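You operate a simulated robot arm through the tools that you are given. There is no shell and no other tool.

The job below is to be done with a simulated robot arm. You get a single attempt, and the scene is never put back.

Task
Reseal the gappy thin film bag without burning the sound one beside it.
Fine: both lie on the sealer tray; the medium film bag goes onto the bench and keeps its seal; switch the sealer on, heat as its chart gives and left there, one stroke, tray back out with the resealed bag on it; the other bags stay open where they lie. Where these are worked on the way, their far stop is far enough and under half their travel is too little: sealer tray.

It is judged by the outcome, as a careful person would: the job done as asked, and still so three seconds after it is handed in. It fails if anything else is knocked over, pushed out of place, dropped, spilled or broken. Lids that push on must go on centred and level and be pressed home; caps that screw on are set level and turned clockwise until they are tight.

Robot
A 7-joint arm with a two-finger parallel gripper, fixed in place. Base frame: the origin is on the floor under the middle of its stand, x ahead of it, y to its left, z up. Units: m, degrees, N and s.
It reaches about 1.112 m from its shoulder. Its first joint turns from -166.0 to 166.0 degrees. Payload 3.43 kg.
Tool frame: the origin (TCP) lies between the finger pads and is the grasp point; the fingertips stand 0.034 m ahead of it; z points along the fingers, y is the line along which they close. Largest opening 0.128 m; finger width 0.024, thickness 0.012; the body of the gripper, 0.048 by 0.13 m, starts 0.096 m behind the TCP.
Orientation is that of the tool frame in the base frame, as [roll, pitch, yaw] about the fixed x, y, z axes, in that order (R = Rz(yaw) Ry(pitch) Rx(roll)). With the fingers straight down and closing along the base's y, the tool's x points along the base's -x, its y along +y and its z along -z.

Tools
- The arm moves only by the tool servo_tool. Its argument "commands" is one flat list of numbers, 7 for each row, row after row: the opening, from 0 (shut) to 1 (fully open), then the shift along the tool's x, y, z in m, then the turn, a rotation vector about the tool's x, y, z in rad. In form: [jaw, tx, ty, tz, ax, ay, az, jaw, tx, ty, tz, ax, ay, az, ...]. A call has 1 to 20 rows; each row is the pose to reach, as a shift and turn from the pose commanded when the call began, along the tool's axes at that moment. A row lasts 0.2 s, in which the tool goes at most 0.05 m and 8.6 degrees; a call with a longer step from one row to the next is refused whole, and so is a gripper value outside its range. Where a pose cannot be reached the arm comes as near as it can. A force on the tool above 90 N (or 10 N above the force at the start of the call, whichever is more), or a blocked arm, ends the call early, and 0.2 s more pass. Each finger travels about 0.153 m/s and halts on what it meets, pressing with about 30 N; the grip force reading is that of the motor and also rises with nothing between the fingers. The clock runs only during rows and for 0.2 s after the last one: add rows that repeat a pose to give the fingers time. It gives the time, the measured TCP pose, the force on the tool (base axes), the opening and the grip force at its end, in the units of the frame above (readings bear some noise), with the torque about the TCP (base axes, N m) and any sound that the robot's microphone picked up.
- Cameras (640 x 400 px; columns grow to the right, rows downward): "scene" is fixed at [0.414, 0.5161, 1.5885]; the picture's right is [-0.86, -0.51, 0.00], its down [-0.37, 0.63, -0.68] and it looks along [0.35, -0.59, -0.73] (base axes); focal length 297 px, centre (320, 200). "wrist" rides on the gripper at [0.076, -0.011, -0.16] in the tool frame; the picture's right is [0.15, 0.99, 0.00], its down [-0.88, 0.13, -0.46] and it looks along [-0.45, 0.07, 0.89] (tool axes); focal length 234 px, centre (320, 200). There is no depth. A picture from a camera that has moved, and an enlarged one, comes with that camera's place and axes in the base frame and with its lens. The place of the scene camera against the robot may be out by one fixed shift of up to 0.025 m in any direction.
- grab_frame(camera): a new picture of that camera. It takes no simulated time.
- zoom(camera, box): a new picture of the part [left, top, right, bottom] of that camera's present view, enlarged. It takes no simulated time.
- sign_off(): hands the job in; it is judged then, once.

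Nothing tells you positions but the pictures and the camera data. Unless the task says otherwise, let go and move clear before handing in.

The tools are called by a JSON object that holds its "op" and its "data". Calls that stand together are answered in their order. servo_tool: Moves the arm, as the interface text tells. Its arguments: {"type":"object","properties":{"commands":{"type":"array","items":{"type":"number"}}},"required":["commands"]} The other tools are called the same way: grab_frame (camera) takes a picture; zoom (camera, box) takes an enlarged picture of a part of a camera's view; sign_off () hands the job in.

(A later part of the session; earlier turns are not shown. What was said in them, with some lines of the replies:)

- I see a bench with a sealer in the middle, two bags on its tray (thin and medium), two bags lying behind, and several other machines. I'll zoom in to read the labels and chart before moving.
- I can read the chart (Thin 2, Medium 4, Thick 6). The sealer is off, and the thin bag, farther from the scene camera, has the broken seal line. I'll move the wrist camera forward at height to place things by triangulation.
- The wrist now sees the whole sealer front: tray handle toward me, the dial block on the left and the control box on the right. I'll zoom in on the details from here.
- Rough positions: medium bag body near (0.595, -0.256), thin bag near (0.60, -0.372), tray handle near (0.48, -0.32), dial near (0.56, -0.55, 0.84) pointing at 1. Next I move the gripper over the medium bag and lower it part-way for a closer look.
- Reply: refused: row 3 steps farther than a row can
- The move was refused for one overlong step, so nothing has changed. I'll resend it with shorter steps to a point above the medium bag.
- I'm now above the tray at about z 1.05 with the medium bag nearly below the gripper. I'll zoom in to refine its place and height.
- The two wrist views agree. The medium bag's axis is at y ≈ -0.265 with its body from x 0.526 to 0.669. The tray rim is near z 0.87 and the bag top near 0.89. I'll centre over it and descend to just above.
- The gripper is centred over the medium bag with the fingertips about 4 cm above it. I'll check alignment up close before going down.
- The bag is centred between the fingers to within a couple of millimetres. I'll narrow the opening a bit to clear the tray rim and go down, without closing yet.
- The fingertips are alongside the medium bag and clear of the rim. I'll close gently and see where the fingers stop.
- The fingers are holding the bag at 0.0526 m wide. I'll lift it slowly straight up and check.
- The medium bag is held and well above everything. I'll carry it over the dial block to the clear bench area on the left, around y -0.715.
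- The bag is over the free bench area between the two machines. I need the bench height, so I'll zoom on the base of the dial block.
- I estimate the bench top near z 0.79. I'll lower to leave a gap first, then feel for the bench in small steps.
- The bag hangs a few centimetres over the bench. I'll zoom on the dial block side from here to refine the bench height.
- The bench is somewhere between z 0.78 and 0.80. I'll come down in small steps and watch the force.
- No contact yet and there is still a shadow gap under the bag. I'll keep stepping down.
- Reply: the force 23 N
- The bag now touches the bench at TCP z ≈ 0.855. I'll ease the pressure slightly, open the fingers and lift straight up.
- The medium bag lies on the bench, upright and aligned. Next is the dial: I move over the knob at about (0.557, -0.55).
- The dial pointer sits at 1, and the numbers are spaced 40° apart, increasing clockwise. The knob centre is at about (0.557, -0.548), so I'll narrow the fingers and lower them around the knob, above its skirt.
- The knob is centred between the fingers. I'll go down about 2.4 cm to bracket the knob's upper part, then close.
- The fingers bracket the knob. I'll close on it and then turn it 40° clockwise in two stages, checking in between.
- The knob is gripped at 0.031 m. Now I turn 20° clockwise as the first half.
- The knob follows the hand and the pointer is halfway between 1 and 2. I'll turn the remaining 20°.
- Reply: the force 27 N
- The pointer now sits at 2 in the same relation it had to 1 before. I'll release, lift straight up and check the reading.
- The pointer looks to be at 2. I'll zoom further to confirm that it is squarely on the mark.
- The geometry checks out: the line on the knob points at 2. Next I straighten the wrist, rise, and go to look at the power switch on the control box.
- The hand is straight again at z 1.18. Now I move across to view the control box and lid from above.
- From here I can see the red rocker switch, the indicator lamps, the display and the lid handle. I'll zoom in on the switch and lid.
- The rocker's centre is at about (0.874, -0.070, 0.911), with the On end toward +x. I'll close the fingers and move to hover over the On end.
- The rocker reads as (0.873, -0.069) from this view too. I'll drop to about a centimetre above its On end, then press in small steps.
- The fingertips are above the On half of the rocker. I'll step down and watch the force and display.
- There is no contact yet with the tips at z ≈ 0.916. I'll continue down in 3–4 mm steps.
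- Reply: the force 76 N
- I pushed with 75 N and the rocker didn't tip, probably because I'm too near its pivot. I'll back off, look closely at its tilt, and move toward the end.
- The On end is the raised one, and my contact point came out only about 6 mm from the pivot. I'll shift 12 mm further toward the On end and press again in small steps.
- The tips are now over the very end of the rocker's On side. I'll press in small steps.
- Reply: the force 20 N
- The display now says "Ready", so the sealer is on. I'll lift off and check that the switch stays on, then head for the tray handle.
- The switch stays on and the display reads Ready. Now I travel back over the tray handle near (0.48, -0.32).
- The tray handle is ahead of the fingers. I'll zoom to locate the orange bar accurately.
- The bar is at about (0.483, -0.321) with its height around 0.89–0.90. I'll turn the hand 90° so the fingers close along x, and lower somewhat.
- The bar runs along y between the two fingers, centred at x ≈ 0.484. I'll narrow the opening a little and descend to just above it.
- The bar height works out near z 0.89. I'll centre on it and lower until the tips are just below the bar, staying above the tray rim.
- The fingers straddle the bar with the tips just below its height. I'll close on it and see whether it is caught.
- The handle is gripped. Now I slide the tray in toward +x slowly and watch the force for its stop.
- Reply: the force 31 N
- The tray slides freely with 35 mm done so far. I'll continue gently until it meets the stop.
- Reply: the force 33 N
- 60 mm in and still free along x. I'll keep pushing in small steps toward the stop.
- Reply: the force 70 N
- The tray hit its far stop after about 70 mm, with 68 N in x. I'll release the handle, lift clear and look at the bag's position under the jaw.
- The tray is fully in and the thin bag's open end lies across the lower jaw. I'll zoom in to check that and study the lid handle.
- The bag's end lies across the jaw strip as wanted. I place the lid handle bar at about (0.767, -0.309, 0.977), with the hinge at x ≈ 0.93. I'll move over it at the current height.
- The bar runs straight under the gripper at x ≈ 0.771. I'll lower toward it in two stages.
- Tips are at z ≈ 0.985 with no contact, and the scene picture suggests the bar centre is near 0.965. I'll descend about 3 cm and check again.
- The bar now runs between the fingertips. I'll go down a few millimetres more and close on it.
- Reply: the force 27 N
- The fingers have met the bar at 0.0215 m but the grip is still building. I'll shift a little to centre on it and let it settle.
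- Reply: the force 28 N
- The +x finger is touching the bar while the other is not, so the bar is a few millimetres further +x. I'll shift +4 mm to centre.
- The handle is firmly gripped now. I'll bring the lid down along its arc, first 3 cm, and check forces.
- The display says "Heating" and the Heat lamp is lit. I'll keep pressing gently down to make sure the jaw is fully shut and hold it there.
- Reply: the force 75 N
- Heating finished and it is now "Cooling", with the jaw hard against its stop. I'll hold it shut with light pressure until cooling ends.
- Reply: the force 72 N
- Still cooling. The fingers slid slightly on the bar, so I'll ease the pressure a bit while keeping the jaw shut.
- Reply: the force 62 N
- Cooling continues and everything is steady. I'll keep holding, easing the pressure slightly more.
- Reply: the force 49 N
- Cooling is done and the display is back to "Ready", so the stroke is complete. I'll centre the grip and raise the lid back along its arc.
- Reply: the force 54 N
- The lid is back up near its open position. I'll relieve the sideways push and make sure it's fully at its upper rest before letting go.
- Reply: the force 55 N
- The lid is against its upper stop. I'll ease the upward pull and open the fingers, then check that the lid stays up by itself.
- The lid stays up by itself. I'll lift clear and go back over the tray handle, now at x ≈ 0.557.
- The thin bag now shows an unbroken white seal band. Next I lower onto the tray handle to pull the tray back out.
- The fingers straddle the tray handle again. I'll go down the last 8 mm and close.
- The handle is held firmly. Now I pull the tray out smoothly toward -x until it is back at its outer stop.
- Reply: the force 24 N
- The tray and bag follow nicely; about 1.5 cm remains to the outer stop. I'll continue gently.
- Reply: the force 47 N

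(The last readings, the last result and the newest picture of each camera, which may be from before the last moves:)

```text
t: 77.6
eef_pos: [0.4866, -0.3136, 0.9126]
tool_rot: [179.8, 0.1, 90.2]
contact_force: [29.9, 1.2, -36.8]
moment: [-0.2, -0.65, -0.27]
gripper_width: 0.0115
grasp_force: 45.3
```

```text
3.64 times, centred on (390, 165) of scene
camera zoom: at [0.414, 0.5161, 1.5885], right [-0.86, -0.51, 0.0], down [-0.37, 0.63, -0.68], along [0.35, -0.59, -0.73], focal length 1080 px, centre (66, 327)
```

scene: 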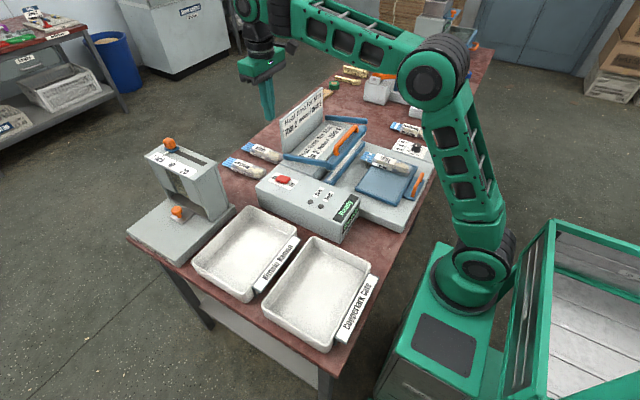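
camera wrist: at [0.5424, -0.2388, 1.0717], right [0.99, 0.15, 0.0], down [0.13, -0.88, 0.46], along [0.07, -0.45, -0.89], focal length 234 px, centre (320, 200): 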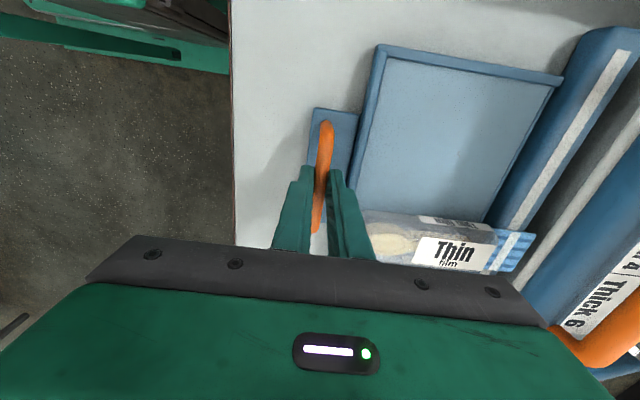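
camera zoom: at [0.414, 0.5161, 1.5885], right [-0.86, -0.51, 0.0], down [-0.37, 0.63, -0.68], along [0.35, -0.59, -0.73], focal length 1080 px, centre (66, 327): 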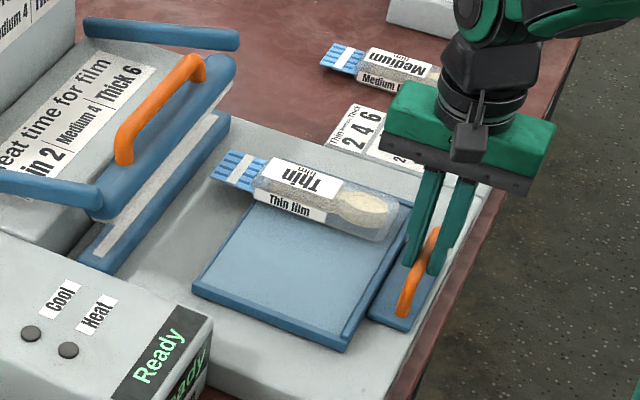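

The tray is back at its outer stop with the resealed bag on it. I'll release the handle, lift straight up and move clear.

{"op": "servo_tool", "data": {"commands": [0.02, 0, 0.001, 0, 0, 0, 0, 0.2, 0, 0.001, 0, 0, 0, 0, 0.38, 0, 0.001, 0, 0, 0, 0, 0.38, 0, 0.001, -0.01, 0, 0, 0, 0.38, 0, 0.001, -0.03, 0, 0, 0, 0.38, 0, 0.001, -0.07, 0, 0, 0, 0.38, 0, 0.001, -0.11, 0, 0, 0, 0.38, 0, 0.001, -0.15, 0, 0, 0, 0.38, 0, 0.001, -0.19, 0, 0, 0, 0.38, 0, 0.001, -0.23, 0, 0, 0, 0.38, 0, 0.001, -0.25, 0, 0, 0, 0.38, 0, 0.001, -0.25, 0, 0, 0]}}

{"op": "grab_frame", "data": {"camera": "scene"}}

{"op": "grab_frame", "data": {"camera": "wrist"}}

{"op": "zoom", "data": {"camera": "scene", "box": [210, 90, 450, 240]}}

{"op": "zoom", "data": {"camera": "scene", "box": [355, 140, 415, 190]}}

{"op": "zoom", "data": {"camera": "scene", "box": [380, 110, 450, 170]}}

```text
t: 80.2
eef_pos: [0.4856, -0.3124, 1.1632]
tool_rot: [179.9, 0.0, 90.0]
contact_force: [-0.3, 0.3, 0.0]
moment: [0.01, -0.01, -0.02]
gripper_width: 0.0484
grasp_force: 0.0
```

```text
taken
```

scene: 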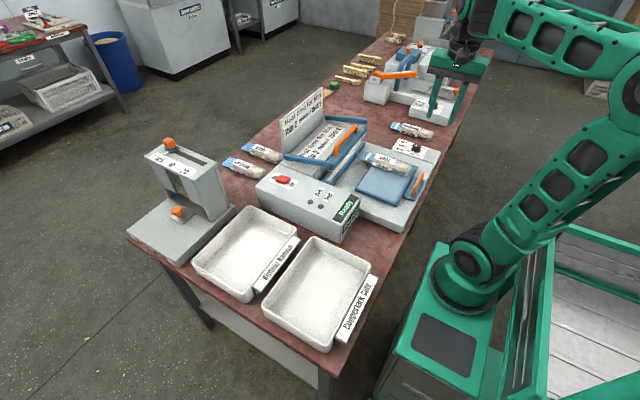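

```text
taken
camera wrist: at [0.4722, -0.237, 1.3217], right [0.99, 0.15, 0.0], down [0.13, -0.88, 0.46], along [0.07, -0.45, -0.89], focal length 234 px, centre (320, 200)
```

wrist: 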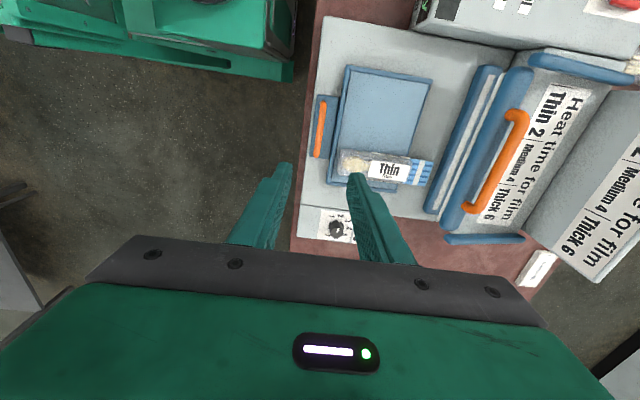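

```text
2.67 times, centred on (330, 165) of scene
camera zoom: at [0.414, 0.5161, 1.5885], right [-0.86, -0.51, 0.0], down [-0.37, 0.63, -0.68], along [0.35, -0.59, -0.73], focal length 792 px, centre (293, 293)
```

zoom: 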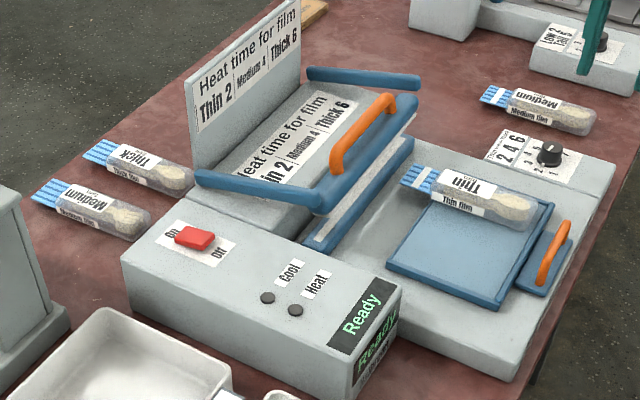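

```text
8.00 times, centred on (385, 165) of scene
camera zoom: at [0.414, 0.5161, 1.5885], right [-0.86, -0.51, 0.0], down [-0.37, 0.63, -0.68], along [0.35, -0.59, -0.73], focal length 2375 px, centre (-200, 480)
```

zoom: 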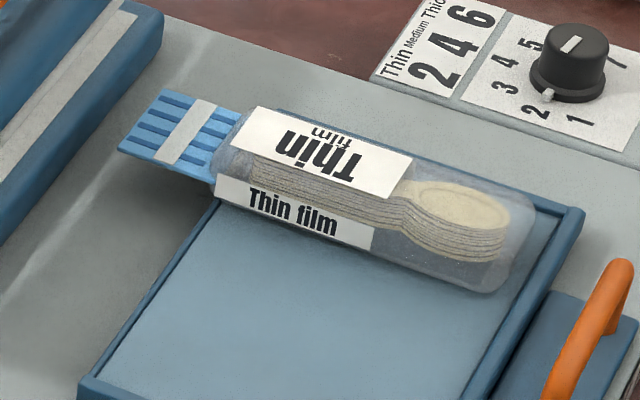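

```text
6.67 times, centred on (415, 140) of scene
camera zoom: at [0.414, 0.5161, 1.5885], right [-0.86, -0.51, 0.0], down [-0.37, 0.63, -0.68], along [0.35, -0.59, -0.73], focal length 1979 px, centre (-313, 600)
```

zoom: 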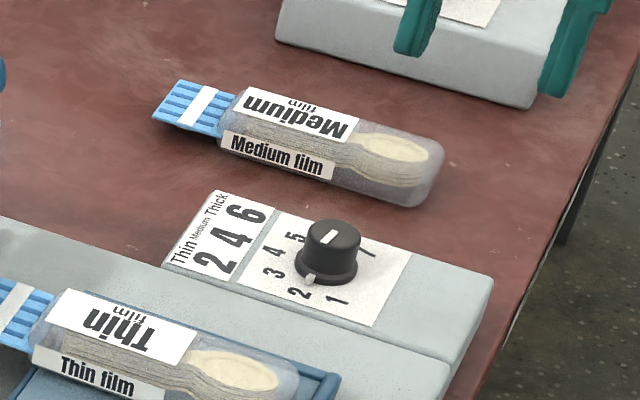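

Final check: the thin bag is on the tray, back at its outer stop, with an unbroken seal. The medium bag lies on the bench with its seal intact, the dial is at 2, the sealer reads Ready with its lid up, and the two open bags haven't moved. The arm is clear, so I'll hand in.

{"op": "sign_off", "data": {}}

```text
The job is handed in.
```

The thin bag is resealed with an unbroken seal band. It lies on the sealer tray, which is back out at its stop. I've handed the job in; I haven't been shown a verdict.

- **Medium bag:** I lifted it off the tray before sealing and set it on the bench left of the dial. Its seal is intact.
- **Sealer:** It is switched on and shows "Ready". The heat dial was at 1; I set it to 2, as the chart gives for thin film, and left it there.
- **Sealing:** I pushed the tray in to its far stop and made one stroke. I held the jaw shut through heating and cooling, until the display went back to "Ready", then raised the lid.
- **Other bags:** The open thick and medium bags lie where they were, and I saw nothing knocked over or moved.

My first press on the power switch was too near its pivot and did nothing; the second, nearer the end, turned it on.
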